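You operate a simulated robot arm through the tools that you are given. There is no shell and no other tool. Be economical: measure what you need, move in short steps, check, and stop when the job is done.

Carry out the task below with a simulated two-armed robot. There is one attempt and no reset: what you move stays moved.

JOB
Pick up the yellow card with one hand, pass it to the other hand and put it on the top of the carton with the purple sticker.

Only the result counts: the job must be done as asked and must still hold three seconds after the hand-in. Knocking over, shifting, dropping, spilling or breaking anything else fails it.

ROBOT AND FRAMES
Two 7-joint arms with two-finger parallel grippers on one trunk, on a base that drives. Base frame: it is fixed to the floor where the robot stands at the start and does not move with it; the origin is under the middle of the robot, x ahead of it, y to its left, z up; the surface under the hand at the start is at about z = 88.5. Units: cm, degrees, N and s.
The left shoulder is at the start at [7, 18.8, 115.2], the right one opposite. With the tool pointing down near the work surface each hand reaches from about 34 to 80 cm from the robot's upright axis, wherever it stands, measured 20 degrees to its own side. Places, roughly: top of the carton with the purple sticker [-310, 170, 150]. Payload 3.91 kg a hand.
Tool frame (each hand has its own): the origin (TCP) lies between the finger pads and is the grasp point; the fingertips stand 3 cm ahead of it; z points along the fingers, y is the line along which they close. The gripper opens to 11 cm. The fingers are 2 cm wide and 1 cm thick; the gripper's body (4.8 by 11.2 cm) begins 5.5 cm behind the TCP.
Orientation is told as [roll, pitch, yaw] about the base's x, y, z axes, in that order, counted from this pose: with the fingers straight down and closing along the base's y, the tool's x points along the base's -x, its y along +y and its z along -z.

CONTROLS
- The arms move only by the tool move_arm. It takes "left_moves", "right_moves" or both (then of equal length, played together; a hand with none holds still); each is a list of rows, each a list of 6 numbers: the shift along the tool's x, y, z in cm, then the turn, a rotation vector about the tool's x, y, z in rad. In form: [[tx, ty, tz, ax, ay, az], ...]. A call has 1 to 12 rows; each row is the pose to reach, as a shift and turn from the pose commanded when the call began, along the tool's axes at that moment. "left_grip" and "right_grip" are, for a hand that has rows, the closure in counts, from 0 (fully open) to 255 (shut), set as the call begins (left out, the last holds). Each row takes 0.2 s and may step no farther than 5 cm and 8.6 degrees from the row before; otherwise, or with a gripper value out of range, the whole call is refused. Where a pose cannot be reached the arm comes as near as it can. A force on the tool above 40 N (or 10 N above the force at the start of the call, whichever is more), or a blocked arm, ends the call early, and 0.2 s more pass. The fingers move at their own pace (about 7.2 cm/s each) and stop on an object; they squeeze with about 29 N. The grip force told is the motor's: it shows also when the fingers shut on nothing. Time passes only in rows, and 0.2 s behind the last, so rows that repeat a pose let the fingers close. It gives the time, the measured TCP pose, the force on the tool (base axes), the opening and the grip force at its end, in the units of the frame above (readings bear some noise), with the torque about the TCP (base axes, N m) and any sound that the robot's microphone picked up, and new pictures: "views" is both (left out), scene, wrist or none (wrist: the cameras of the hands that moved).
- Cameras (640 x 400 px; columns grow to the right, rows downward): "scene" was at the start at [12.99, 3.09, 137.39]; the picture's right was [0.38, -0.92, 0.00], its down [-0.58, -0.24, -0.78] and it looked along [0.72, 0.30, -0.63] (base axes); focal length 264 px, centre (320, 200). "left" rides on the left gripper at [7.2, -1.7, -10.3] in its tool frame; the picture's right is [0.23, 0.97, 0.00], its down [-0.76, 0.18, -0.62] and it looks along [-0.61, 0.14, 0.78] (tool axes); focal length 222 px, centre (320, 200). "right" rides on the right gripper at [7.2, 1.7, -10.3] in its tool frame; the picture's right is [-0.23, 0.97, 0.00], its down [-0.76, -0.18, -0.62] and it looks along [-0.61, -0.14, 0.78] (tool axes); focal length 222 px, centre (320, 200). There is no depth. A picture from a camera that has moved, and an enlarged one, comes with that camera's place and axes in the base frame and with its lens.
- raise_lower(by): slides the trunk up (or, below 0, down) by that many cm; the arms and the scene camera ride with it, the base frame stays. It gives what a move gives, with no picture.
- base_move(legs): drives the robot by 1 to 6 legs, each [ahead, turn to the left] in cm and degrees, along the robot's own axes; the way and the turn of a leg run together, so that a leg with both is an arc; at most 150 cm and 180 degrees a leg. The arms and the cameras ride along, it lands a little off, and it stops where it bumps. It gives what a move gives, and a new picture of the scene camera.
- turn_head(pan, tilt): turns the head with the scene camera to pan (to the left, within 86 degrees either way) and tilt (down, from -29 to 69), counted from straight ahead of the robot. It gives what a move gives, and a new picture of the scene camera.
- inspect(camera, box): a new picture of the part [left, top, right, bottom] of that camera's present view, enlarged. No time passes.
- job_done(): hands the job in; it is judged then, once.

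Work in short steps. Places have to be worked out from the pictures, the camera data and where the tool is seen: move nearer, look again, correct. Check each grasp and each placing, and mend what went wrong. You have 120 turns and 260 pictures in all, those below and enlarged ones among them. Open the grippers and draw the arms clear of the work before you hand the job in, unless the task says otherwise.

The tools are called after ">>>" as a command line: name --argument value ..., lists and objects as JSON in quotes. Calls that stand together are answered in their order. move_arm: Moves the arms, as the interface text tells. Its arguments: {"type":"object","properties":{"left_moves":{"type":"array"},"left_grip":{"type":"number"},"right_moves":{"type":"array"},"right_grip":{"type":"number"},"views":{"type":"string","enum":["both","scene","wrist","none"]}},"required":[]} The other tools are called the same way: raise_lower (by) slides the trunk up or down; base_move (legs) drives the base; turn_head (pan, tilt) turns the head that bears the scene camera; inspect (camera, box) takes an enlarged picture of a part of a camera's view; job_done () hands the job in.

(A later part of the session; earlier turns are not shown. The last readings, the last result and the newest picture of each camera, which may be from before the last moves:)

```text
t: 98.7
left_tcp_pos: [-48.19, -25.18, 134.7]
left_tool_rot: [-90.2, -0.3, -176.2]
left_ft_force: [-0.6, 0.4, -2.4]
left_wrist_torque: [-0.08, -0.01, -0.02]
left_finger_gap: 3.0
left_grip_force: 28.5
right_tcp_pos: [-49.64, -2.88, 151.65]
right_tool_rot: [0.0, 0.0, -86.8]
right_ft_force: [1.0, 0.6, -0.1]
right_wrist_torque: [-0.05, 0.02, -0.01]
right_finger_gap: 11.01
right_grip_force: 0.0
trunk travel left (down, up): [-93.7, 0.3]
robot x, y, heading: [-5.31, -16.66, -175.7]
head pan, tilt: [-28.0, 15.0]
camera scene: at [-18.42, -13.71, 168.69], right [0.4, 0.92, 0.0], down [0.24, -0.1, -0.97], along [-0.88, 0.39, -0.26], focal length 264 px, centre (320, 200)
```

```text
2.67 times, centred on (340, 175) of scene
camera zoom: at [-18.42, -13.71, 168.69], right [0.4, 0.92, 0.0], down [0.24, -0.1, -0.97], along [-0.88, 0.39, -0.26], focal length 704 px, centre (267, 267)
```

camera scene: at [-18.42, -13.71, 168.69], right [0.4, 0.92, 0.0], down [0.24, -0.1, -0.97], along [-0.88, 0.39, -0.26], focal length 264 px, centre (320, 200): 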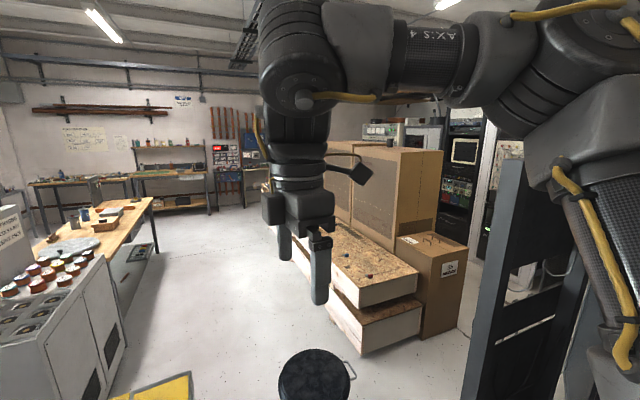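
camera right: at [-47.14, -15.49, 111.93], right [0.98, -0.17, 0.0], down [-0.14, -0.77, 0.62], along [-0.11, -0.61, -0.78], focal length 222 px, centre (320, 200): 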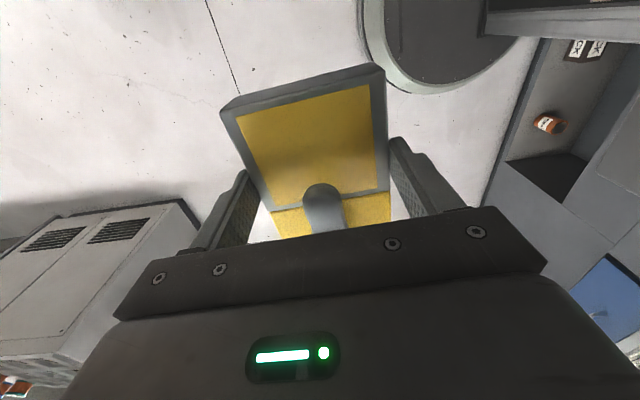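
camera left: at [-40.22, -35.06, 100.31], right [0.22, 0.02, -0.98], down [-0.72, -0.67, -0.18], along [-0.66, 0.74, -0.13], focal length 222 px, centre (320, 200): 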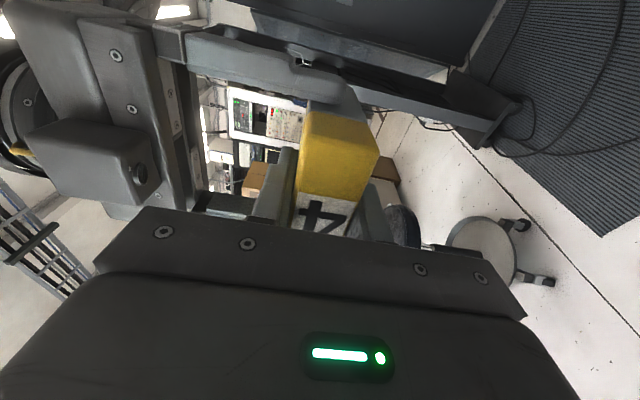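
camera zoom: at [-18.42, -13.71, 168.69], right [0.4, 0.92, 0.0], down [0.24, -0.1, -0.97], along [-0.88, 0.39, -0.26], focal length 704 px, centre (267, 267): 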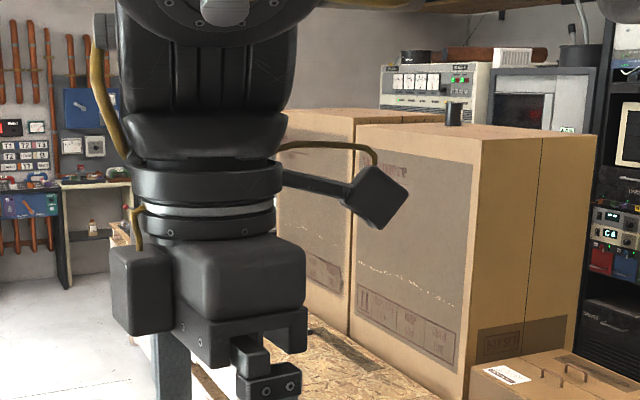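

Two big cartons stand around (−180…−300, 120–170); no purple sticker visible yet. I drive down the aisle, passing the stool on its left, checking the grip.

>>> base_move --legs '[[0, 9.5], [60, 0]]'

>>> base_move --legs '[[58, 0]]'

```text
t: 102.8
left_tcp_pos: [-104.23, -46.27, 134.87]
left_tool_rot: [-90.3, -0.4, -166.8]
left_ft_force: [-0.1, -0.5, -3.1]
left_wrist_torque: [-0.04, -0.01, 0.0]
left_finger_gap: 2.98
left_grip_force: 28.9
right_tcp_pos: [-109.31, -24.39, 151.77]
right_tool_rot: [0.0, 0.1, -77.4]
right_ft_force: [1.4, -0.2, 0.7]
right_wrist_torque: [-0.02, 0.03, -0.01]
right_finger_gap: 11.03
right_grip_force: 0.0
trunk travel left (down, up): [-93.7, 0.3]
robot x, y, heading: [-63.48, -31.55, -166.3]
head pan, tilt: [-28.0, 15.0]
camera scene: at [-76.84, -30.08, 168.72], right [0.25, 0.97, 0.0], down [0.25, -0.06, -0.97], along [-0.94, 0.24, -0.26], focal length 264 px, centre (320, 200)
```

scene: 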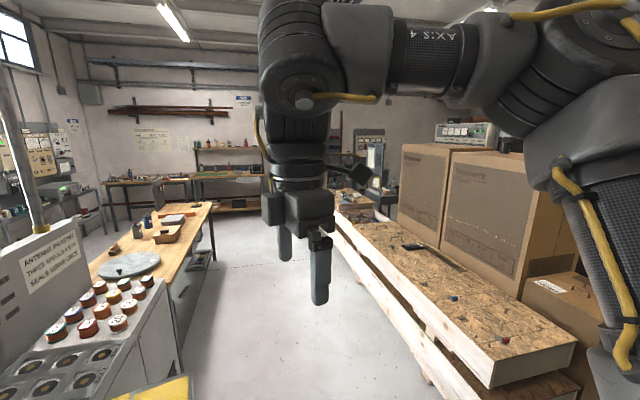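

```text
t: 106.1
left_tcp_pos: [-161.01, -59.34, 134.87]
left_tool_rot: [-90.1, -0.4, -167.3]
left_ft_force: [-0.4, -0.1, -3.0]
left_wrist_torque: [-0.08, -0.04, -0.01]
left_finger_gap: 3.0
left_grip_force: 29.2
right_tcp_pos: [-165.95, -37.56, 151.8]
right_tool_rot: [0.1, 0.0, -78.0]
right_ft_force: [0.4, 0.2, 0.2]
right_wrist_torque: [0.01, 0.05, 0.01]
right_finger_gap: 11.01
right_grip_force: 0.1
trunk travel left (down, up): [-93.7, 0.3]
robot x, y, heading: [-119.69, -44.35, -166.8]
head pan, tilt: [-28.0, 15.0]
camera scene: at [-133.51, -43.43, 168.72], right [0.26, 0.97, 0.0], down [0.25, -0.07, -0.97], along [-0.93, 0.25, -0.26], focal length 264 px, centre (320, 200)
```

scene: 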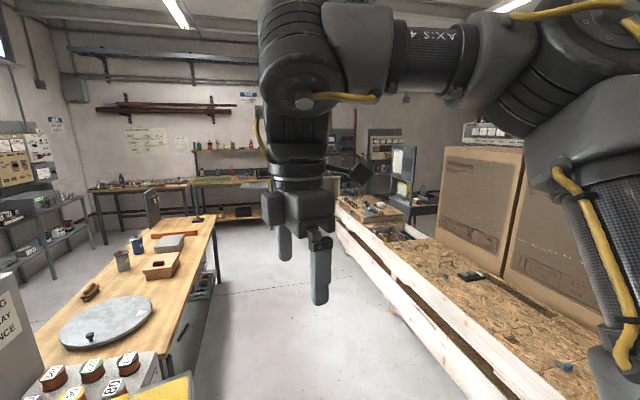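

Grip still holding (3.0). I turn to angle along the aisle and move forward to see past the cartons.

>>> base_move --legs '[[0, -28], [75, 0]]'

>>> turn_head --pan -70 --tilt 10

>>> turn_head --pan -5 --tilt 25

```text
t: 111.6
left_tcp_pos: [-236.17, -18.78, 134.8]
left_tool_rot: [-90.2, -0.4, 164.8]
left_ft_force: [0.0, 0.0, -2.8]
left_wrist_torque: [-0.12, 0.02, 0.01]
left_finger_gap: 2.99
left_grip_force: 29.2
right_tcp_pos: [-230.2, 2.76, 151.79]
right_tool_rot: [0.0, 0.1, -106.0]
right_ft_force: [-0.2, -0.1, -0.4]
right_wrist_torque: [0.0, 0.0, 0.02]
right_finger_gap: 11.0
right_grip_force: 0.0
trunk travel left (down, up): [-93.7, 0.3]
robot x, y, heading: [-193.04, -24.96, 165.0]
head pan, tilt: [-28.0, 15.0]
camera scene: at [-204.3, -17.73, 168.71], right [0.68, 0.73, 0.0], down [0.19, -0.18, -0.97], along [-0.71, 0.66, -0.26], focal length 264 px, centre (320, 200)
```

scene: 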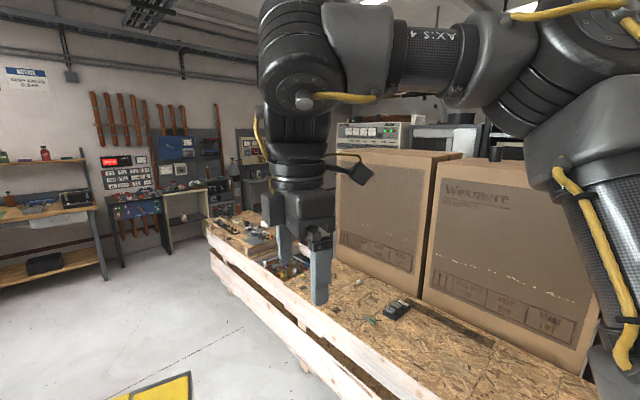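

```text
t: 112.7
left_tcp_pos: [-236.36, -18.72, 134.69]
left_tool_rot: [-90.3, -0.3, 164.8]
left_ft_force: [-0.1, -0.4, -2.7]
left_wrist_torque: [-0.07, 0.01, -0.01]
left_finger_gap: 2.99
left_grip_force: 28.9
right_tcp_pos: [-230.4, 2.67, 151.54]
right_tool_rot: [0.1, 0.0, -106.0]
right_ft_force: [0.0, 0.5, 0.6]
right_wrist_torque: [-0.01, -0.03, 0.01]
right_finger_gap: 11.0
right_grip_force: 0.0
trunk travel left (down, up): [-93.7, 0.3]
robot x, y, heading: [-192.85, -25.21, 165.0]
head pan, tilt: [-70.0, 10.0]
camera scene: at [-198.47, -14.8, 169.51], right [1.0, 0.09, 0.0], down [0.02, -0.17, -0.98], along [-0.09, 0.98, -0.17], focal length 264 px, centre (320, 200)
```

scene: 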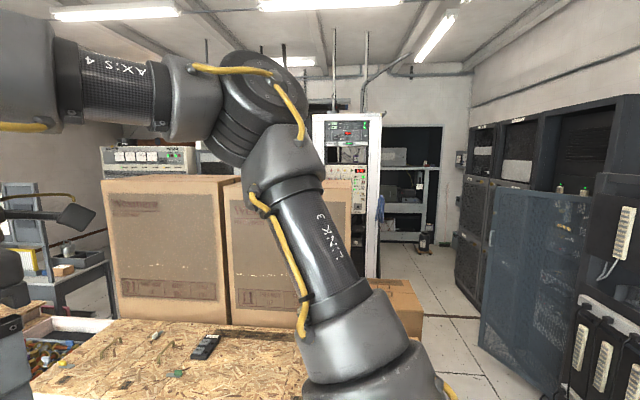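

```text
t: 114.0
left_tcp_pos: [-236.32, -18.75, 134.93]
left_tool_rot: [-90.2, -0.3, 164.7]
left_ft_force: [-0.9, -0.2, -2.4]
left_wrist_torque: [-0.09, -0.02, 0.02]
left_finger_gap: 2.98
left_grip_force: 28.9
right_tcp_pos: [-230.34, 2.75, 151.57]
right_tool_rot: [0.1, -0.1, -105.9]
right_ft_force: [0.0, 0.6, 0.5]
right_wrist_torque: [0.0, 0.01, 0.01]
right_finger_gap: 10.98
right_grip_force: 0.0
trunk travel left (down, up): [-93.7, 0.3]
robot x, y, heading: [-192.85, -24.96, 165.3]
head pan, tilt: [-5.0, 25.0]
camera scene: at [-206.29, -20.9, 167.07], right [0.34, 0.94, 0.0], down [0.4, -0.14, -0.91], along [-0.85, 0.31, -0.42], focal length 264 px, centre (320, 200)
```

scene: 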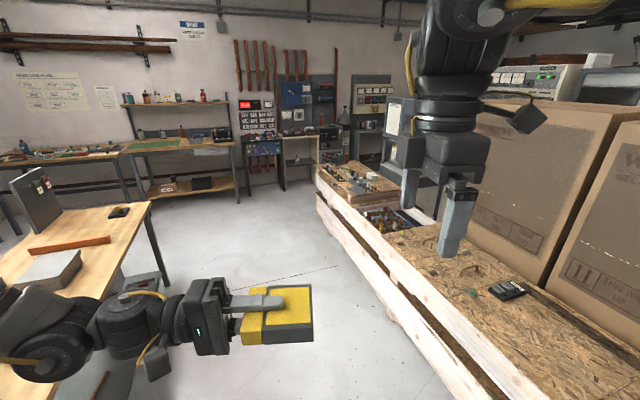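

No sticker on the cartons' aisle side, and the crate (front y ≈ 68, carton front y ≈ 144) makes reaching from here too far. I go farther west to look at the carton's other side and a way around.

>>> base_move --legs '[[60, 15], [70, 0]]'

>>> turn_head --pan -50 --tilt 12

>>> turn_head --pan -86 --tilt 12

```text
t: 120.8
left_tcp_pos: [-365.08, -22.46, 134.79]
left_tool_rot: [-90.2, -0.3, 179.6]
left_ft_force: [0.3, 0.0, -2.7]
left_wrist_torque: [-0.09, 0.01, 0.03]
left_finger_gap: 2.97
left_grip_force: 28.7
right_tcp_pos: [-364.74, -0.18, 151.67]
right_tool_rot: [0.0, 0.0, -91.0]
right_ft_force: [0.5, 0.2, -0.4]
right_wrist_torque: [0.01, 0.0, -0.01]
right_finger_gap: 10.95
right_grip_force: 0.0
trunk travel left (down, up): [-93.7, 0.3]
robot x, y, heading: [-321.42, -17.37, 180.0]
head pan, tilt: [-5.0, 25.0]
camera scene: at [-335.45, -16.85, 167.09], right [0.09, 1.0, 0.0], down [0.42, -0.04, -0.91], along [-0.9, 0.08, -0.42], focal length 264 px, centre (320, 200)
```

scene: 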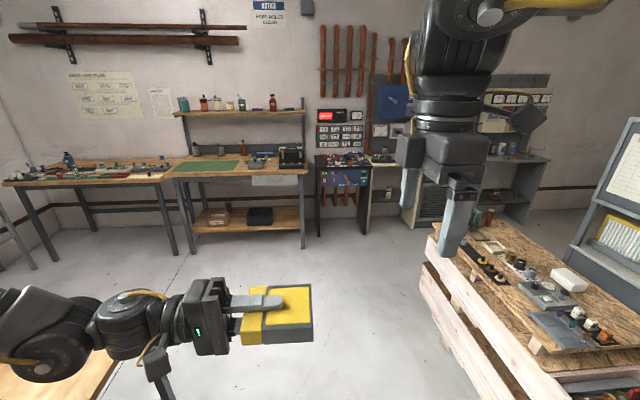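

```text
t: 122.0
left_tcp_pos: [-365.26, -22.44, 134.67]
left_tool_rot: [-90.2, -0.3, 179.6]
left_ft_force: [-0.5, -0.7, -2.5]
left_wrist_torque: [-0.09, -0.01, 0.03]
left_finger_gap: 2.97
left_grip_force: 29.8
right_tcp_pos: [-364.87, -0.06, 151.66]
right_tool_rot: [0.0, -0.1, -91.1]
right_ft_force: [0.6, -0.1, -0.1]
right_wrist_torque: [0.01, 0.0, -0.03]
right_finger_gap: 10.98
right_grip_force: 0.0
trunk travel left (down, up): [-93.7, 0.3]
robot x, y, heading: [-321.23, -17.39, 180.2]
head pan, tilt: [-50.0, 12.0]
camera scene: at [-332.45, -10.49, 169.18], right [0.77, 0.64, 0.0], down [0.13, -0.16, -0.98], along [-0.63, 0.75, -0.21], focal length 264 px, centre (320, 200)
```

scene: 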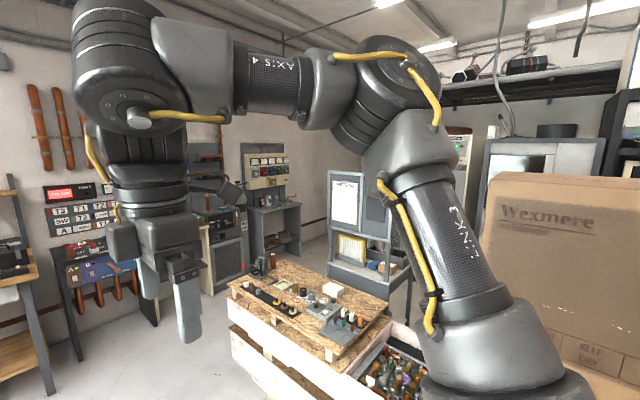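

```text
t: 123.0
left_tcp_pos: [-365.29, -22.61, 134.77]
left_tool_rot: [-90.2, -0.2, 179.6]
left_ft_force: [0.5, 0.2, -3.3]
left_wrist_torque: [-0.06, 0.03, 0.0]
left_finger_gap: 2.98
left_grip_force: 29.1
right_tcp_pos: [-364.99, -0.18, 151.59]
right_tool_rot: [0.1, 0.0, -91.2]
right_ft_force: [-0.6, -0.5, -0.2]
right_wrist_torque: [0.0, -0.04, 0.0]
right_finger_gap: 11.01
right_grip_force: 0.0
trunk travel left (down, up): [-93.7, 0.3]
robot x, y, heading: [-321.58, -17.28, 179.8]
head pan, tilt: [-85.9, 12.0]
camera scene: at [-327.16, -8.33, 169.19], right [1.0, 0.07, 0.0], down [0.02, -0.21, -0.98], along [-0.07, 0.98, -0.21], focal length 264 px, centre (320, 200)
```

scene: 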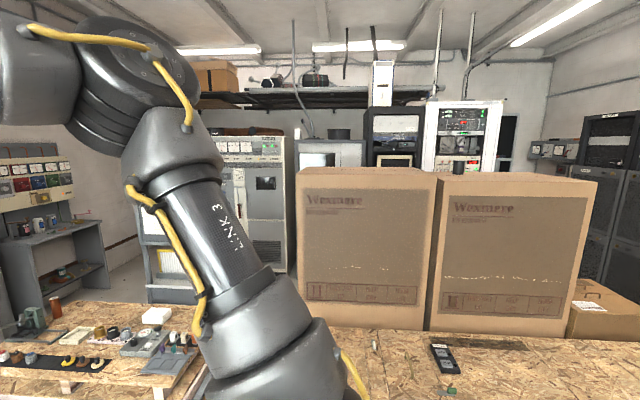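

The left carton (x −351…−270, front y 144) matches the target place (−310, 170). The north aisle behind it (y 200–315) looks like the right approach. First I test here that the left hand can point down at z ≈ 163 so the card can be stood upright on its base.

>>> move_arm --left_moves '[[-0.5, -2.5, -2, -0.143, 0, 0], [-1, -5, -4, -0.286, 0, 0], [-1.5, -7.5, -6, -0.429, 0, 0], [-2, -10, -8, -0.571, 0, 0], [-2.5, -12.5, -10, -0.714, 0, 0], [-3, -15, -12, -0.857, 0, 0], [-3.5, -17.5, -14, -1.0, 0, 0], [-4, -20, -16, -1.143, 0, 0], [-4.5, -23, -18, -1.286, 0, 0], [-5, -26, -20, -1.428, 0, 0], [-5, -29, -20, -1.571, 0, 0], [-5, -29, -20, -1.571, 0, 0]]' --views "wrist"

>>> turn_head --pan 10 --tilt 15

```text
t: 125.6
left_tcp_pos: [-362.2, -46.64, 150.76]
left_tool_rot: [-0.2, 0.0, 179.5]
left_ft_force: [0.3, -0.2, -3.4]
left_wrist_torque: [-0.02, -0.06, 0.01]
left_finger_gap: 2.99
left_grip_force: 29.0
left hand out of reach, approached as far as the arm can: row 1, 2, 3, 4, 5, 6, 9, 10, 11, 12
right_tcp_pos: [-365.74, 0.08, 151.36]
right_tool_rot: [0.4, -0.1, -91.1]
right_ft_force: [-0.9, 0.1, -0.4]
right_wrist_torque: [-0.01, -0.02, 0.0]
right_finger_gap: 11.0
right_grip_force: 0.1
trunk travel left (down, up): [-93.7, 0.3]
robot x, y, heading: [-321.28, -17.36, 180.0]
head pan, tilt: [-85.9, 12.0]
camera left: at [-355.08, -45.1, 161.04], right [0.22, -0.98, 0.0], down [-0.76, -0.17, 0.62], along [-0.61, -0.13, -0.78], focal length 222 px, centre (320, 200)
```

left: 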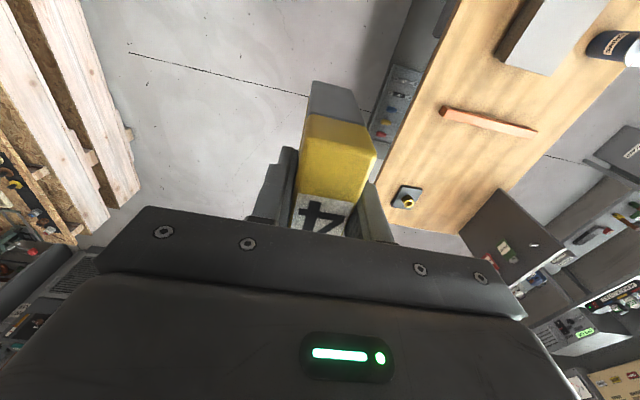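

```text
t: 127.3
left_tcp_pos: [-361.63, -47.04, 151.03]
left_tool_rot: [-0.4, -0.4, 179.5]
left_ft_force: [-0.3, 0.6, -2.3]
left_wrist_torque: [0.04, 0.01, 0.01]
left_finger_gap: 2.99
left_grip_force: 29.5
right_tcp_pos: [-364.78, -0.22, 151.68]
right_tool_rot: [0.0, 0.0, -91.0]
right_ft_force: [0.0, 0.1, -0.2]
right_wrist_torque: [0.02, 0.01, 0.01]
right_finger_gap: 10.99
right_grip_force: 0.0
trunk travel left (down, up): [-93.7, 0.3]
robot x, y, heading: [-321.72, -17.51, 179.7]
head pan, tilt: [10.0, 15.0]
camera scene: at [-335.58, -19.3, 168.7], right [-0.17, 0.98, 0.0], down [0.25, 0.04, -0.97], along [-0.95, -0.17, -0.26], focal length 264 px, centre (320, 200)
```

scene: 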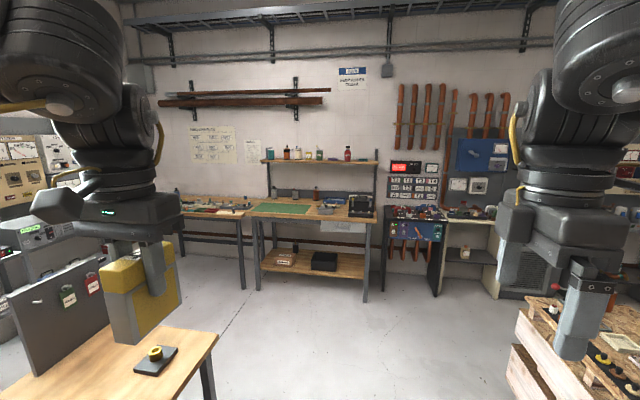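

The hand is upright; I try extending it farther forward and up (target z ≈ 164).

>>> move_arm --left_moves '[[-4, 1, 0, 0, 0, 0], [-8, 2, -2, 0, 0, 0], [-12, 3, -5, 0, 0, 0], [-15, 3, -8, 0, 0, 0], [-15, 3, -11, 0, 0, 0], [-15, 3, -13, 0, 0, 0], [-15, 3, -13, 0, 0, 0]]' --views "none"

```text
refused: row 3 steps farther than a row can; nothing moved
```

Smaller steps.

>>> move_arm --left_moves '[[-4, 1, 0, 0, 0, 0], [-8, 2, -2, 0, 0, 0], [-11, 3, -5, 0, 0, 0], [-14, 3, -8, 0, 0, 0], [-15, 3, -11, 0, 0, 0], [-15, 3, -13, 0, 0, 0], [-15, 3, -13, 0, 0, 0]]' --views "none"

```text
t: 128.9
left_tcp_pos: [-366.21, -51.21, 149.16]
left_tool_rot: [-0.4, -0.5, 179.7]
left_ft_force: [0.2, 0.0, -2.4]
left_wrist_torque: [-0.01, -0.03, 0.0]
left_finger_gap: 2.98
left_grip_force: 29.0
left hand out of reach, approached as far as the arm can: row 1, 2, 3, 4, 5, 6, 7
right_tcp_pos: [-364.84, -0.11, 151.65]
right_tool_rot: [0.0, 0.1, -91.1]
right_ft_force: [-0.9, 0.3, 0.9]
right_wrist_torque: [-0.02, -0.03, -0.02]
right_finger_gap: 10.96
right_grip_force: 0.1
trunk travel left (down, up): [-93.7, 0.3]
robot x, y, heading: [-321.78, -17.26, 179.7]
head pan, tilt: [10.0, 15.0]
```

Pointing down tops out near z 150, so I tilt the tool forward to horizontal instead (card then stands on its side edge), raising it.

>>> move_arm --left_moves '[[-1, 0, -1, 0, -0.143, 0], [-2, 0, -2, 0, -0.286, 0], [-3, 0, -3, 0, -0.429, 0], [-4, 0, -4.5, 0, -0.571, 0], [-5, 0, -6, 0, -0.714, 0], [-6, 0, -7.5, 0, -0.857, 0], [-7, 0, -9, 0, -1.0, 0], [-8, 0, -10.5, 0, -1.143, 0], [-9, 0, -12, 0, -1.286, 0], [-10, 0, -13.5, 0, -1.428, 0], [-12, 0, -15, 0, -1.571, 0], [-12, 0, -15, 0, -1.571, 0]]'

```text
t: 131.5
left_tcp_pos: [-378.38, -50.79, 164.08]
left_tool_rot: [-145.6, -89.6, -34.8]
left_ft_force: [0.1, 0.2, -2.8]
left_wrist_torque: [0.01, -0.05, -0.03]
left_finger_gap: 3.03
left_grip_force: 28.8
right_tcp_pos: [-364.99, -0.14, 151.65]
right_tool_rot: [0.1, 0.0, -91.1]
right_ft_force: [-1.0, 0.0, -0.8]
right_wrist_torque: [0.03, 0.01, 0.0]
right_finger_gap: 11.03
right_grip_force: 0.1
trunk travel left (down, up): [-93.7, 0.3]
robot x, y, heading: [-321.46, -17.36, 179.9]
head pan, tilt: [10.0, 15.0]
camera scene: at [-335.71, -19.27, 168.69], right [-0.17, 0.98, 0.0], down [0.26, 0.04, -0.97], along [-0.95, -0.17, -0.26], focal length 264 px, centre (320, 200)
camera left: at [-368.09, -49.06, 156.57], right [-0.01, -0.97, -0.23], down [0.63, -0.19, 0.76], along [-0.78, -0.14, 0.61], focal length 222 px, centre (320, 200)
```

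scene: 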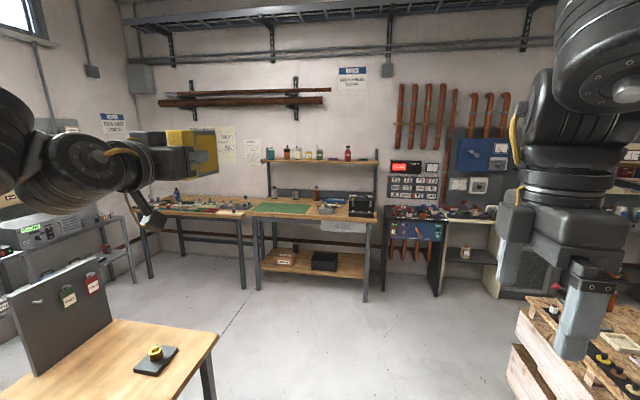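
left: 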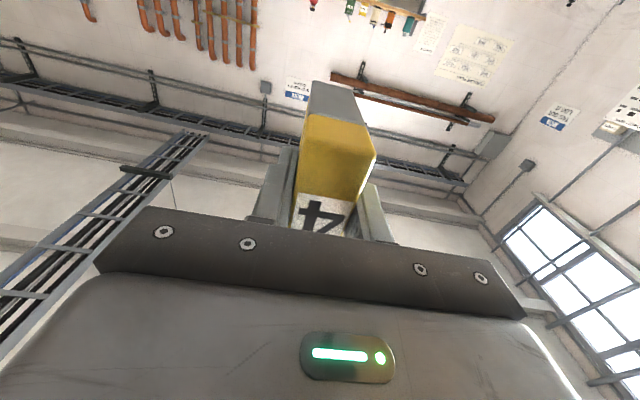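

Horizontal pose works at z 164. I test how far forward it can extend, to judge whether the aisle side is possible after all.

>>> move_arm --left_moves '[[0, 0, 4.5, 0, 0, 0], [0, 0, 9, 0, 0, 0], [0, 0, 13.5, 0, 0, 0], [0, 0, 18, 0, 0, 0], [0, 0, 22.5, 0, 0, 0], [0, 0, 27, 0, 0, 0], [0, 0, 31.5, 0, 0, 0], [0, 0, 36, 0, 0, 0], [0, 0, 40, 0, 0, 0], [0, 0, 40, 0, 0, 0]]' --views "none"

```text
t: 133.7
left_tcp_pos: [-407.35, -53.03, 161.65]
left_tool_rot: [-138.8, -89.7, -41.7]
left_ft_force: [0.4, 0.0, -2.0]
left_wrist_torque: [0.0, -0.08, -0.02]
left_finger_gap: 2.98
left_grip_force: 29.1
left hand out of reach, approached as far as the arm can: row 7, 8, 9, 10
right_tcp_pos: [-364.94, -0.28, 151.55]
right_tool_rot: [0.2, 0.1, -91.1]
right_ft_force: [0.0, 0.1, -0.7]
right_wrist_torque: [0.01, 0.02, 0.04]
right_finger_gap: 11.0
right_grip_force: 0.1
trunk travel left (down, up): [-93.7, 0.3]
robot x, y, heading: [-321.32, -17.51, 180.1]
head pan, tilt: [10.0, 15.0]
```

Maximum forward reach is ≈86 cm from my axis. I retract the hand, turn to face the carton (heading 90°), and measure the crate edge and carton edge properly.

>>> move_arm --left_moves '[[0, 0, -4, 0, 0, 0], [0, 0, -8, 0, 0, 0], [0, 0, -12, 0, 0, 0], [0, 0, -16, 0, 0, 0], [0, 0, -20, 0, 0, 0], [0, 0, -24, 0, 0, 0], [0, 0, -28, 0, 0, 0], [0, 0, -28, 0, 0, 0]]' --views "none"

>>> base_move --legs '[[0, -90]]'

>>> turn_head --pan 0 --tilt 40

```text
t: 135.5
left_tcp_pos: [-379.59, -53.4, 161.71]
left_tool_rot: [-134.7, -89.5, -45.8]
left_ft_force: [-0.3, 0.3, -2.4]
left_wrist_torque: [-0.04, -0.02, 0.0]
left_finger_gap: 2.99
left_grip_force: 29.0
right_tcp_pos: [-364.98, -0.22, 151.58]
right_tool_rot: [0.1, 0.0, -91.1]
right_ft_force: [0.4, 0.2, -0.8]
right_wrist_torque: [-0.03, 0.0, -0.01]
right_finger_gap: 10.99
right_grip_force: 0.1
trunk travel left (down, up): [-93.7, 0.3]
robot x, y, heading: [-321.31, -17.43, 180.1]
head pan, tilt: [10.0, 15.0]
```

```text
t: 139.8
left_tcp_pos: [-356.55, 41.45, 161.83]
left_tool_rot: [-138.6, -89.6, -133.0]
left_ft_force: [0.2, -0.3, -3.1]
left_wrist_torque: [-0.08, -0.02, -0.05]
left_finger_gap: 3.0
left_grip_force: 29.0
right_tcp_pos: [-303.47, 25.63, 151.56]
right_tool_rot: [0.2, 0.0, 177.6]
right_ft_force: [-0.1, -1.0, 0.3]
right_wrist_torque: [0.02, 0.02, 0.02]
right_finger_gap: 10.97
right_grip_force: 0.1
trunk travel left (down, up): [-93.7, 0.3]
robot x, y, heading: [-321.65, -17.77, 88.6]
head pan, tilt: [10.0, 15.0]
camera scene: at [-322.87, -3.34, 168.69], right [0.99, 0.15, 0.0], down [0.04, -0.26, -0.97], along [-0.15, 0.95, -0.26], focal length 264 px, centre (320, 200)
```

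scene: 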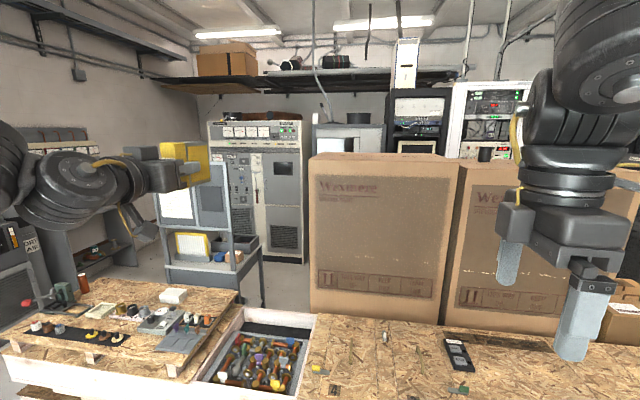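

```text
t: 140.7
left_tcp_pos: [-356.4, 41.36, 161.83]
left_tool_rot: [-141.3, -89.6, -130.1]
left_ft_force: [-0.4, -0.7, -2.9]
left_wrist_torque: [-0.09, 0.0, -0.03]
left_finger_gap: 3.03
left_grip_force: 29.3
right_tcp_pos: [-303.34, 25.77, 151.59]
right_tool_rot: [0.1, 0.1, 177.7]
right_ft_force: [-0.2, 0.0, -0.2]
right_wrist_torque: [-0.02, 0.0, 0.04]
right_finger_gap: 11.0
right_grip_force: 0.0
trunk travel left (down, up): [-93.7, 0.3]
robot x, y, heading: [-321.4, -17.58, 88.9]
head pan, tilt: [0.0, 40.0]
camera scene: at [-321.17, -4.05, 164.74], right [1.0, -0.02, 0.0], down [-0.01, -0.64, -0.77], along [0.02, 0.77, -0.64], focal length 264 px, centre (320, 200)
```

scene: 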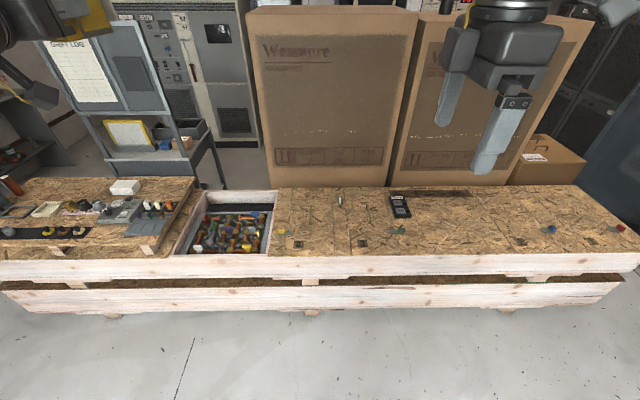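

Measured: crate front y ≈ 78, carton front y ≈ 140, top z ≈ 154, x −350…−274. Turning sideways so my left shoulder leads adds ~13 cm, making it reachable from here. I drive toward the crate, stopping with margin, and check the gap.

>>> base_move --legs '[[55, 0]]'

>>> turn_head --pan 25 --tilt 69

```text
t: 143.8
left_tcp_pos: [-353.65, 95.14, 161.89]
left_tool_rot: [-149.4, -89.5, -123.3]
left_ft_force: [-0.1, -0.7, -1.9]
left_wrist_torque: [-0.08, 0.0, 0.02]
left_finger_gap: 3.0
left_grip_force: 29.0
right_tcp_pos: [-300.99, 78.57, 151.71]
right_tool_rot: [-0.1, 0.1, 176.5]
right_ft_force: [0.2, -0.3, -0.3]
right_wrist_torque: [0.02, -0.03, -0.01]
right_finger_gap: 10.98
right_grip_force: 0.2
trunk travel left (down, up): [-93.7, 0.3]
robot x, y, heading: [-320.2, 35.94, 87.8]
head pan, tilt: [0.0, 40.0]
camera scene: at [-319.31, 49.04, 164.76], right [1.0, -0.04, 0.0], down [-0.03, -0.64, -0.77], along [0.03, 0.77, -0.64], focal length 264 px, centre (320, 200)
```

scene: 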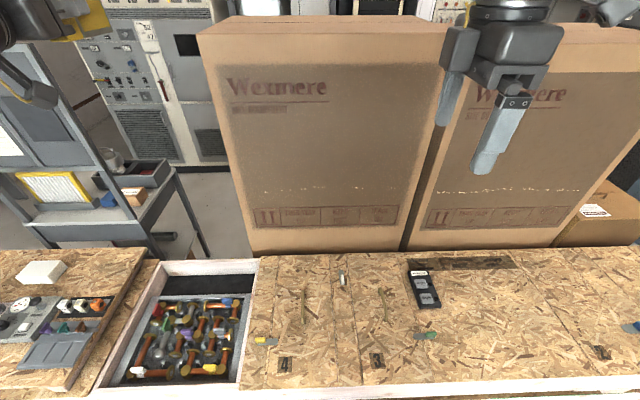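

```text
t: 144.7
left_tcp_pos: [-353.71, 95.54, 161.72]
left_tool_rot: [-136.7, -89.7, -135.8]
left_ft_force: [-0.4, -0.3, -2.9]
left_wrist_torque: [-0.05, -0.01, 0.04]
left_finger_gap: 2.97
left_grip_force: 29.3
right_tcp_pos: [-300.92, 78.84, 151.59]
right_tool_rot: [0.2, 0.0, 176.5]
right_ft_force: [0.1, -0.7, -0.2]
right_wrist_torque: [-0.03, 0.02, -0.02]
right_finger_gap: 11.0
right_grip_force: 0.2
trunk travel left (down, up): [-93.7, 0.3]
robot x, y, heading: [-320.11, 35.9, 87.6]
head pan, tilt: [25.0, 68.8]
camera scene: at [-321.78, 46.08, 161.12], right [0.92, 0.39, 0.0], down [0.36, -0.86, -0.36], along [-0.14, 0.33, -0.93], focal length 264 px, centre (320, 200)
```

scene: 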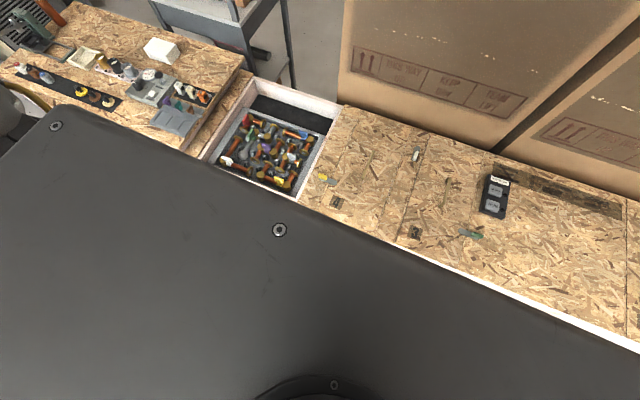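

Refined: carton front y ≈ 138, top z ≈ 152, crate front y ≈ 77. I go 7 cm closer (axis y ≈ 43, still ~4 cm margin), then turn right 68°.

>>> base_move --legs '[[7, 0], [0, -68]]'

>>> turn_head --pan 70 --tilt 20

```text
t: 148.6
left_tcp_pos: [-278.16, 97.25, 161.77]
left_tool_rot: [-145.4, -89.5, 165.7]
left_ft_force: [0.6, 0.3, -2.7]
left_wrist_torque: [-0.02, 0.07, 0.01]
left_finger_gap: 2.99
left_grip_force: 29.2
right_tcp_pos: [-272.88, 42.15, 151.61]
right_tool_rot: [0.1, 0.0, 109.7]
right_ft_force: [0.7, 0.2, 0.1]
right_wrist_torque: [0.02, 0.0, 0.02]
right_finger_gap: 11.0
right_grip_force: 0.1
trunk travel left (down, up): [-93.7, 0.3]
robot x, y, heading: [-319.95, 43.12, 21.0]
head pan, tilt: [25.0, 68.8]
camera scene: at [-310.93, 48.44, 161.13], right [0.72, -0.7, 0.0], down [-0.65, -0.67, -0.36], along [0.25, 0.26, -0.93], focal length 264 px, centre (320, 200)
```

scene: 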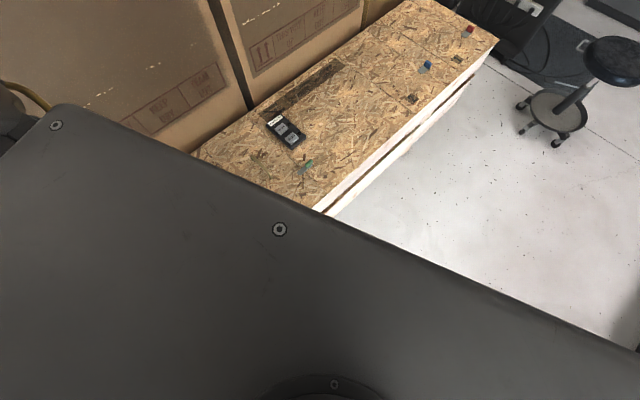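

```text
t: 149.8
left_tcp_pos: [-278.1, 97.23, 161.76]
left_tool_rot: [-140.9, -89.5, 161.2]
left_ft_force: [0.0, 0.0, -2.4]
left_wrist_torque: [-0.03, 0.09, -0.03]
left_finger_gap: 3.0
left_grip_force: 29.0
right_tcp_pos: [-272.78, 42.35, 151.52]
right_tool_rot: [0.2, 0.0, 109.8]
right_ft_force: [0.4, 0.3, 0.4]
right_wrist_torque: [0.0, 0.01, 0.02]
right_finger_gap: 11.0
right_grip_force: 0.2
trunk travel left (down, up): [-93.7, 0.3]
robot x, y, heading: [-319.6, 43.25, 20.8]
head pan, tilt: [70.0, 20.0]
camera scene: at [-314.93, 53.81, 167.87], right [1.0, 0.01, 0.0], down [0.0, -0.34, -0.94], along [-0.01, 0.94, -0.34], focal length 264 px, centre (320, 200)
```

scene: 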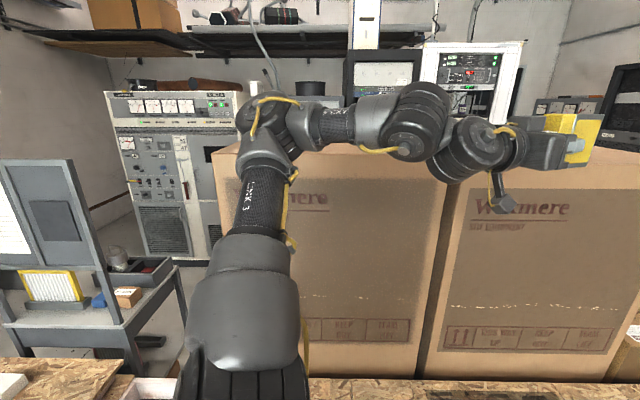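

Left carton lies straight to my left. I zoom on its top to check it is clear and look for the sticker.

>>> inspect --camera "scene" --box '[200, 110, 460, 220]'

>>> inspect --camera "right" --box '[0, 0, 640, 400]'

```text
2.46 times, centred on (330, 165) of scene
camera zoom: at [-314.93, 53.81, 167.87], right [1.0, 0.01, 0.0], down [0.0, -0.34, -0.94], along [-0.01, 0.94, -0.34], focal length 650 px, centre (295, 286)
```

zoom: 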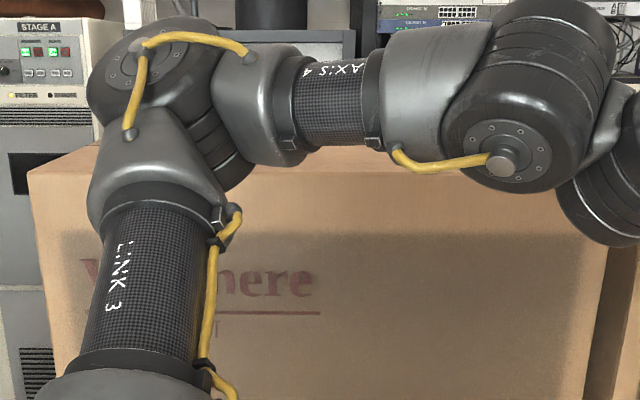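

```text
1.00 times, centred on (320, 200) of right (not enlarged: the box is as wide or as high as the picture)
camera zoom: at [-272.09, 34.93, 161.91], right [-0.99, -0.12, 0.0], down [-0.09, 0.78, 0.62], along [-0.07, 0.62, -0.78], focal length 222 px, centre (320, 200)
```

zoom: 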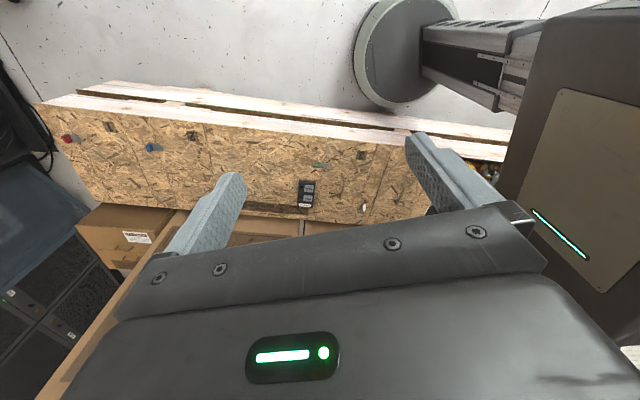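

Top looks clear. I swing the left hand to point toward +y at about (−316, 122, 165), keeping the card well above the carton top.

>>> move_arm --left_moves '[[-1, 3.5, -2.3, -0.11, 0, 0], [-2, 7, -4.6, -0.22, 0, 0], [-3, 10.5, -7, -0.33, 0, 0], [-3, 14, -9.3, -0.44, 0, 0], [-3, 17.5, -11.6, -0.55, 0, 0], [-3, 21, -14, -0.66, 0, 0], [-3, 24.5, -16.3, -0.77, 0, 0], [-3, 28, -18.6, -0.88, 0, 0], [-3, 31.5, -21, -0.99, 0, 0], [-3, 35, -23.3, -1.1, 0, 0], [-3, 37, -25.6, -1.204, 0, 0], [-3, 37, -25.6, -1.204, 0, 0]]'

```text
t: 152.4
left_tcp_pos: [-315.03, 122.87, 164.69]
left_tool_rot: [-76.7, -89.6, 166.0]
left_ft_force: [-0.4, -1.3, -2.8]
left_wrist_torque: [-0.06, -0.06, -0.06]
left_finger_gap: 2.97
left_grip_force: 28.8
right_tcp_pos: [-272.86, 42.0, 151.7]
right_tool_rot: [0.0, 0.1, 109.7]
right_ft_force: [0.3, -0.6, 0.2]
right_wrist_torque: [0.03, -0.02, 0.0]
right_finger_gap: 11.0
right_grip_force: 0.0
trunk travel left (down, up): [-93.7, 0.3]
robot x, y, heading: [-319.49, 42.74, 21.0]
head pan, tilt: [70.0, 20.0]
camera scene: at [-314.94, 53.73, 167.88], right [1.0, 0.01, 0.0], down [0.0, -0.34, -0.94], along [-0.01, 0.94, -0.34], focal length 264 px, centre (320, 200)
camera left: at [-313.43, 112.56, 157.42], right [-0.97, 0.01, -0.23], down [-0.19, -0.62, 0.76], along [-0.14, 0.78, 0.6], focal length 222 px, centre (320, 200)
```

scene: 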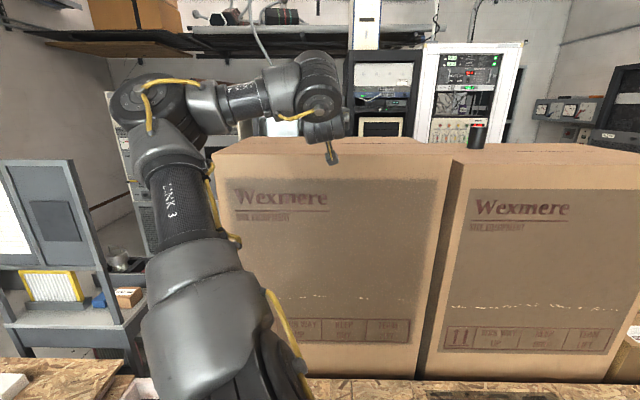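
left: 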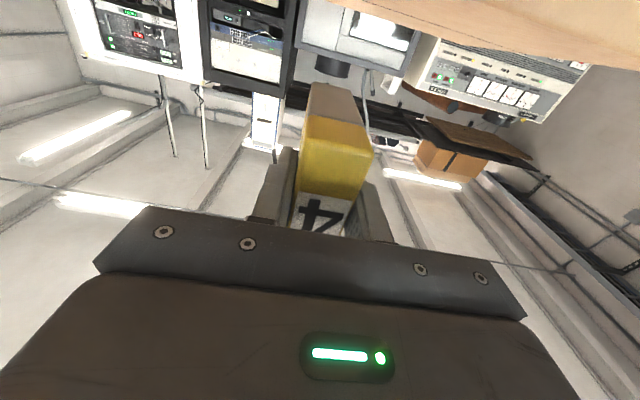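

Well placed. Zoom on the carton tops to double-check for the sticker and edge heights before extending.

>>> inspect --camera "scene" --box '[200, 120, 460, 230]'

>>> inspect --camera "scene" --box '[430, 110, 640, 230]'

```text
2.46 times, centred on (330, 175) of scene
camera zoom: at [-314.94, 53.73, 167.88], right [1.0, 0.01, 0.0], down [0.0, -0.34, -0.94], along [-0.01, 0.94, -0.34], focal length 650 px, centre (295, 262)
```

zoom: 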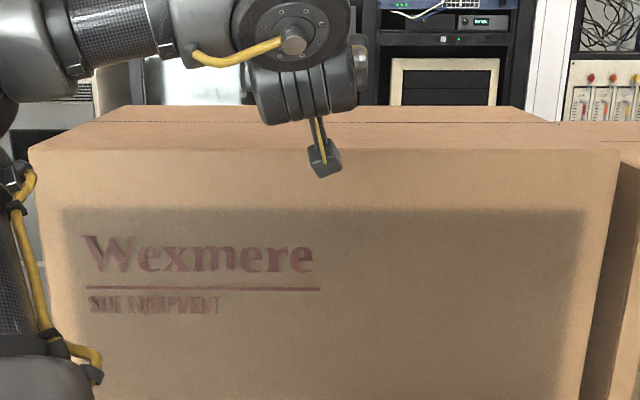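

```text
3.05 times, centred on (535, 170) of scene
camera zoom: at [-314.94, 53.73, 167.88], right [1.0, 0.01, 0.0], down [0.0, -0.34, -0.94], along [-0.01, 0.94, -0.34], focal length 805 px, centre (-335, 291)
```

zoom: 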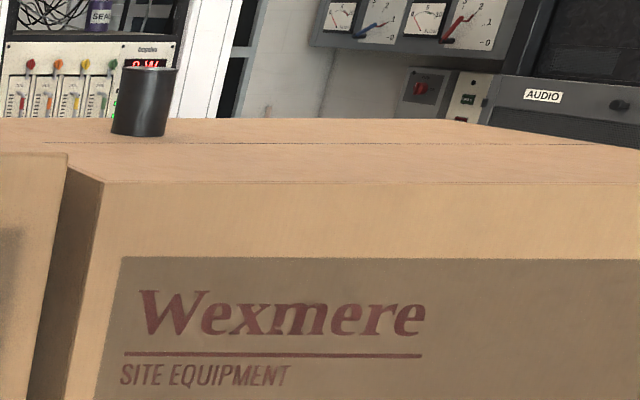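

Left carton's top is empty and flat (≈152.6), the right one carries a cup. I extend 21 cm over the carton at z ≈ 164.

>>> move_arm --left_moves '[[0, 0, 4.5, 0, 0, 0], [0, 0, 9, 0, 0, 0], [0, 0, 13.5, 0, 0, 0], [0, 0, 18, 0, 0, 0], [0, 0, 21.5, 0, 0, 0], [0, 0, 21.5, 0, 0, 0]]' --views "scene"

```text
t: 153.8
left_tcp_pos: [-315.0, 144.97, 164.34]
left_tool_rot: [-74.1, -89.6, 163.4]
left_ft_force: [-0.7, 0.0, -2.9]
left_wrist_torque: [-0.09, 0.0, -0.02]
left_finger_gap: 3.01
left_grip_force: 28.9
right_tcp_pos: [-272.89, 42.34, 151.62]
right_tool_rot: [0.0, 0.0, 109.7]
right_ft_force: [-0.4, -0.2, 0.1]
right_wrist_torque: [0.05, 0.02, 0.03]
right_finger_gap: 10.98
right_grip_force: 0.1
trunk travel left (down, up): [-93.7, 0.3]
robot x, y, heading: [-319.38, 42.59, 20.9]
head pan, tilt: [70.0, 20.0]
camera scene: at [-315.0, 53.8, 167.88], right [1.0, 0.01, 0.0], down [0.01, -0.34, -0.94], along [-0.01, 0.94, -0.34], focal length 264 px, centre (320, 200)
```

scene: 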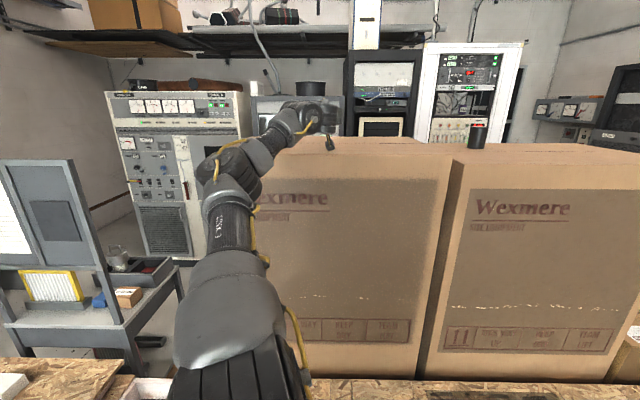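

Card is over the carton. Lower 5 cm with the arm, then continue gently.

>>> move_arm --left_moves '[[1.5, 0, 0, 0, 0, 0], [3, 0, 0, 0, 0, 0], [4.5, 0, 0, 0, 0, 0], [5.5, 0, 0, 0, 0, 0], [5.5, 0, 0, 0, 0, 0]]' --views "scene"

>>> inspect --camera "scene" --box '[230, 80, 430, 200]'

```text
t: 155.0
left_tcp_pos: [-314.83, 144.6, 158.78]
left_tool_rot: [-55.5, -89.6, 144.9]
left_ft_force: [-0.3, 0.9, -2.8]
left_wrist_torque: [-0.05, -0.02, 0.0]
left_finger_gap: 2.98
left_grip_force: 29.0
right_tcp_pos: [-272.77, 42.36, 151.62]
right_tool_rot: [0.1, 0.1, 109.7]
right_ft_force: [0.4, -0.4, 0.8]
right_wrist_torque: [-0.02, 0.0, 0.01]
right_finger_gap: 11.01
right_grip_force: 0.2
trunk travel left (down, up): [-93.7, 0.3]
robot x, y, heading: [-319.54, 43.13, 20.9]
head pan, tilt: [70.0, 20.0]
camera scene: at [-314.95, 53.92, 167.87], right [1.0, 0.01, 0.0], down [0.0, -0.34, -0.94], along [-0.01, 0.94, -0.34], focal length 264 px, centre (320, 200)
```

scene: 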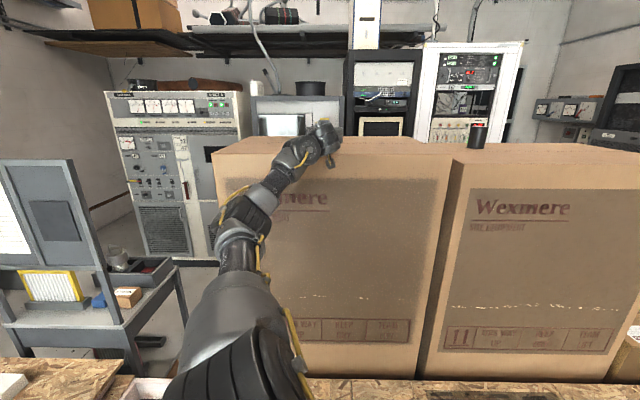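

```text
3.20 times, centred on (330, 140) of scene
camera zoom: at [-314.95, 53.92, 167.87], right [1.0, 0.01, 0.0], down [0.0, -0.34, -0.94], along [-0.01, 0.94, -0.34], focal length 845 px, centre (288, 392)
```

zoom: 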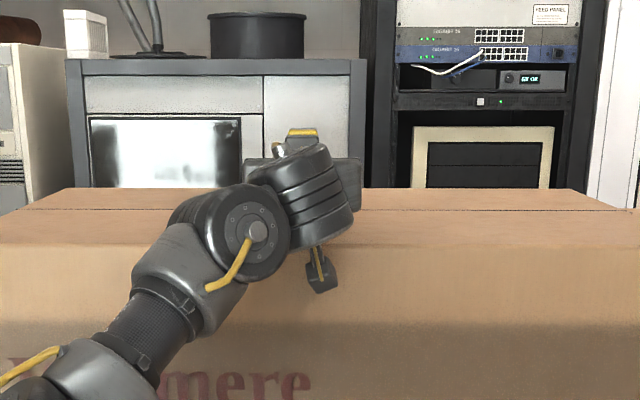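

Lower in small steps to find contact.

>>> move_arm --left_moves '[[0.5, 0, 0, 0, 0, 0], [1, 0, 0, 0, 0, 0], [1.5, 0, 0, 0, 0, 0], [1.5, 0, 0, 0, 0, 0]]' --views "none"

```text
t: 156.0
left_tcp_pos: [-314.88, 144.59, 157.45]
left_tool_rot: [-74.3, -89.7, 163.7]
left_ft_force: [-0.2, 0.3, -1.6]
left_wrist_torque: [-0.08, -0.02, -0.01]
left_finger_gap: 3.01
left_grip_force: 28.5
right_tcp_pos: [-272.89, 42.29, 151.6]
right_tool_rot: [-0.1, 0.0, 109.6]
right_ft_force: [0.3, -0.2, -0.1]
right_wrist_torque: [-0.02, 0.02, -0.02]
right_finger_gap: 10.98
right_grip_force: 0.1
trunk travel left (down, up): [-93.7, 0.3]
robot x, y, heading: [-319.81, 42.92, 20.9]
head pan, tilt: [70.0, 20.0]
```

No contact yet (force −1.6…−3). Continue 0.4 cm steps.

>>> move_arm --left_moves '[[0.4, 0, 0, 0, 0, 0], [0.4, 0, 0, 0, 0, 0]]' --views "none"

>>> move_arm --left_moves '[[0.4, 0, 0, 0, 0, 0], [0.4, 0, 0, 0, 0, 0]]' --views "none"

>>> inspect --camera "scene" --box '[270, 90, 400, 170]'

```text
t: 156.6
left_tcp_pos: [-314.91, 144.63, 156.95]
left_tool_rot: [-70.9, -89.5, 160.4]
left_ft_force: [0.0, -0.7, -3.7]
left_wrist_torque: [-0.06, -0.02, 0.0]
left_finger_gap: 2.97
left_grip_force: 28.7
right_tcp_pos: [-272.83, 42.24, 151.72]
right_tool_rot: [-0.1, 0.0, 109.8]
right_ft_force: [-0.8, -1.0, -0.7]
right_wrist_torque: [-0.03, 0.0, 0.05]
right_finger_gap: 10.98
right_grip_force: 0.0
trunk travel left (down, up): [-93.7, 0.3]
robot x, y, heading: [-319.25, 43.17, 20.6]
head pan, tilt: [70.0, 20.0]
```

```text
t: 157.2
left_tcp_pos: [-314.86, 144.37, 156.9]
left_tool_rot: [-102.8, -89.4, -168.0]
left_ft_force: [0.9, 3.6, 7.4]
left_wrist_torque: [0.86, 0.2, -0.05]
left_finger_gap: 3.01
left_grip_force: 29.0
right_tcp_pos: [-272.79, 42.07, 151.64]
right_tool_rot: [0.0, 0.0, 109.7]
right_ft_force: [0.7, -0.4, 0.4]
right_wrist_torque: [0.03, 0.01, 0.02]
right_finger_gap: 11.01
right_grip_force: 0.0
trunk travel left (down, up): [-93.7, 0.3]
robot x, y, heading: [-319.55, 42.84, 20.9]
head pan, tilt: [70.0, 20.0]
```

```text
4.92 times, centred on (335, 130) of scene
camera zoom: at [-314.98, 53.65, 167.9], right [1.0, 0.01, 0.0], down [0.0, -0.34, -0.94], along [-0.01, 0.94, -0.34], focal length 1300 px, centre (246, 545)
```

zoom: 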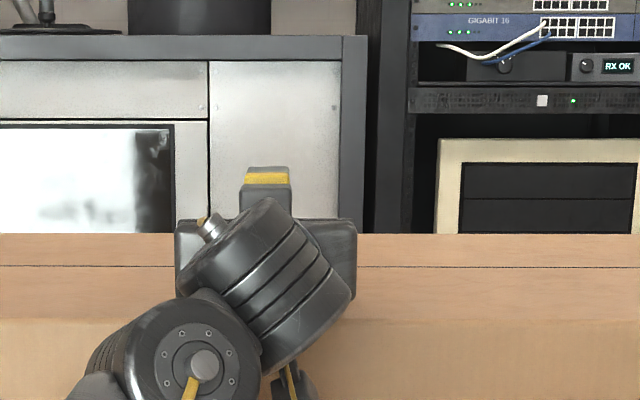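

Contact made (force rose to +7 N). I ease up 0.15 cm, then open the fingers slightly to release.

>>> move_arm --left_moves '[[-0.15, 0, 0, 0, 0, 0], [-0.15, 0, 0, 0, 0, 0]]' --views "none"

>>> move_arm --left_moves '[[0, 0, 0, 0, 0, 0], [0, 0, 0, 0, 0, 0], [0, 0, 0, 0, 0, 0]]' --left_grip 145

```text
t: 157.8
left_tcp_pos: [-314.84, 144.43, 156.77]
left_tool_rot: [-76.4, -89.5, 165.8]
left_ft_force: [-0.6, -1.7, 3.3]
left_wrist_torque: [0.27, 0.12, 0.07]
left_finger_gap: 3.0
left_grip_force: 29.0
right_tcp_pos: [-272.96, 42.12, 151.57]
right_tool_rot: [0.0, 0.0, 109.8]
right_ft_force: [0.1, -0.1, 0.0]
right_wrist_torque: [0.01, -0.01, -0.01]
right_finger_gap: 10.99
right_grip_force: 0.0
trunk travel left (down, up): [-93.7, 0.3]
robot x, y, heading: [-319.72, 42.83, 20.9]
head pan, tilt: [70.0, 20.0]
```

```text
t: 158.6
left_tcp_pos: [-314.91, 144.45, 156.9]
left_tool_rot: [-75.4, -89.6, 164.8]
left_ft_force: [0.0, -0.3, 0.0]
left_wrist_torque: [0.0, -0.04, 0.01]
left_finger_gap: 4.74
left_grip_force: 0.1
right_tcp_pos: [-272.84, 42.27, 151.72]
right_tool_rot: [0.0, 0.0, 109.7]
right_ft_force: [0.3, 0.2, 0.7]
right_wrist_torque: [-0.01, 0.0, -0.02]
right_finger_gap: 11.01
right_grip_force: 0.0
trunk travel left (down, up): [-93.7, 0.3]
robot x, y, heading: [-319.66, 42.99, 20.8]
head pan, tilt: [70.0, 20.0]
camera scene: at [-314.98, 53.75, 167.88], right [1.0, 0.01, 0.0], down [0.0, -0.34, -0.94], along [-0.01, 0.94, -0.34], focal length 264 px, centre (320, 200)
camera left: at [-313.23, 134.11, 149.51], right [-0.97, 0.01, -0.23], down [-0.19, -0.62, 0.76], along [-0.14, 0.78, 0.6], focal length 222 px, centre (320, 200)
```

scene: 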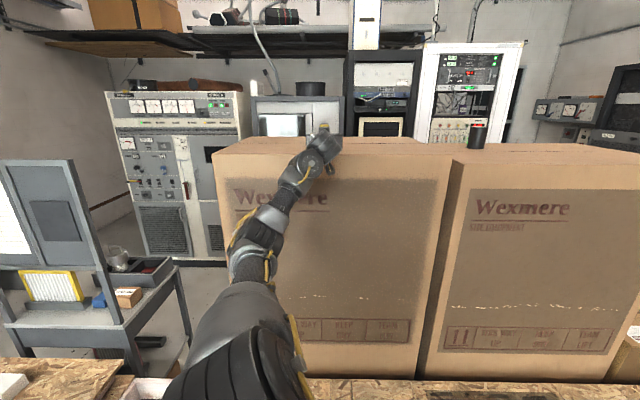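
left: 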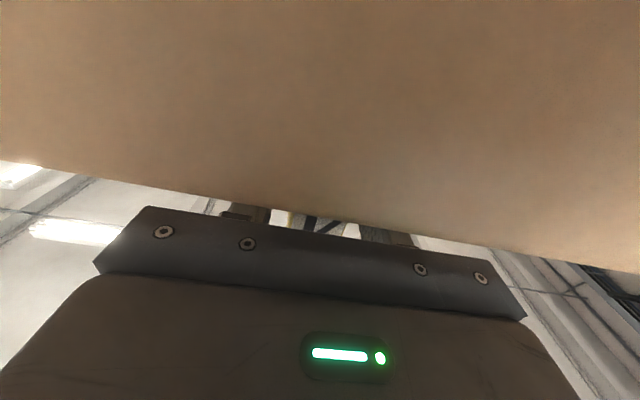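

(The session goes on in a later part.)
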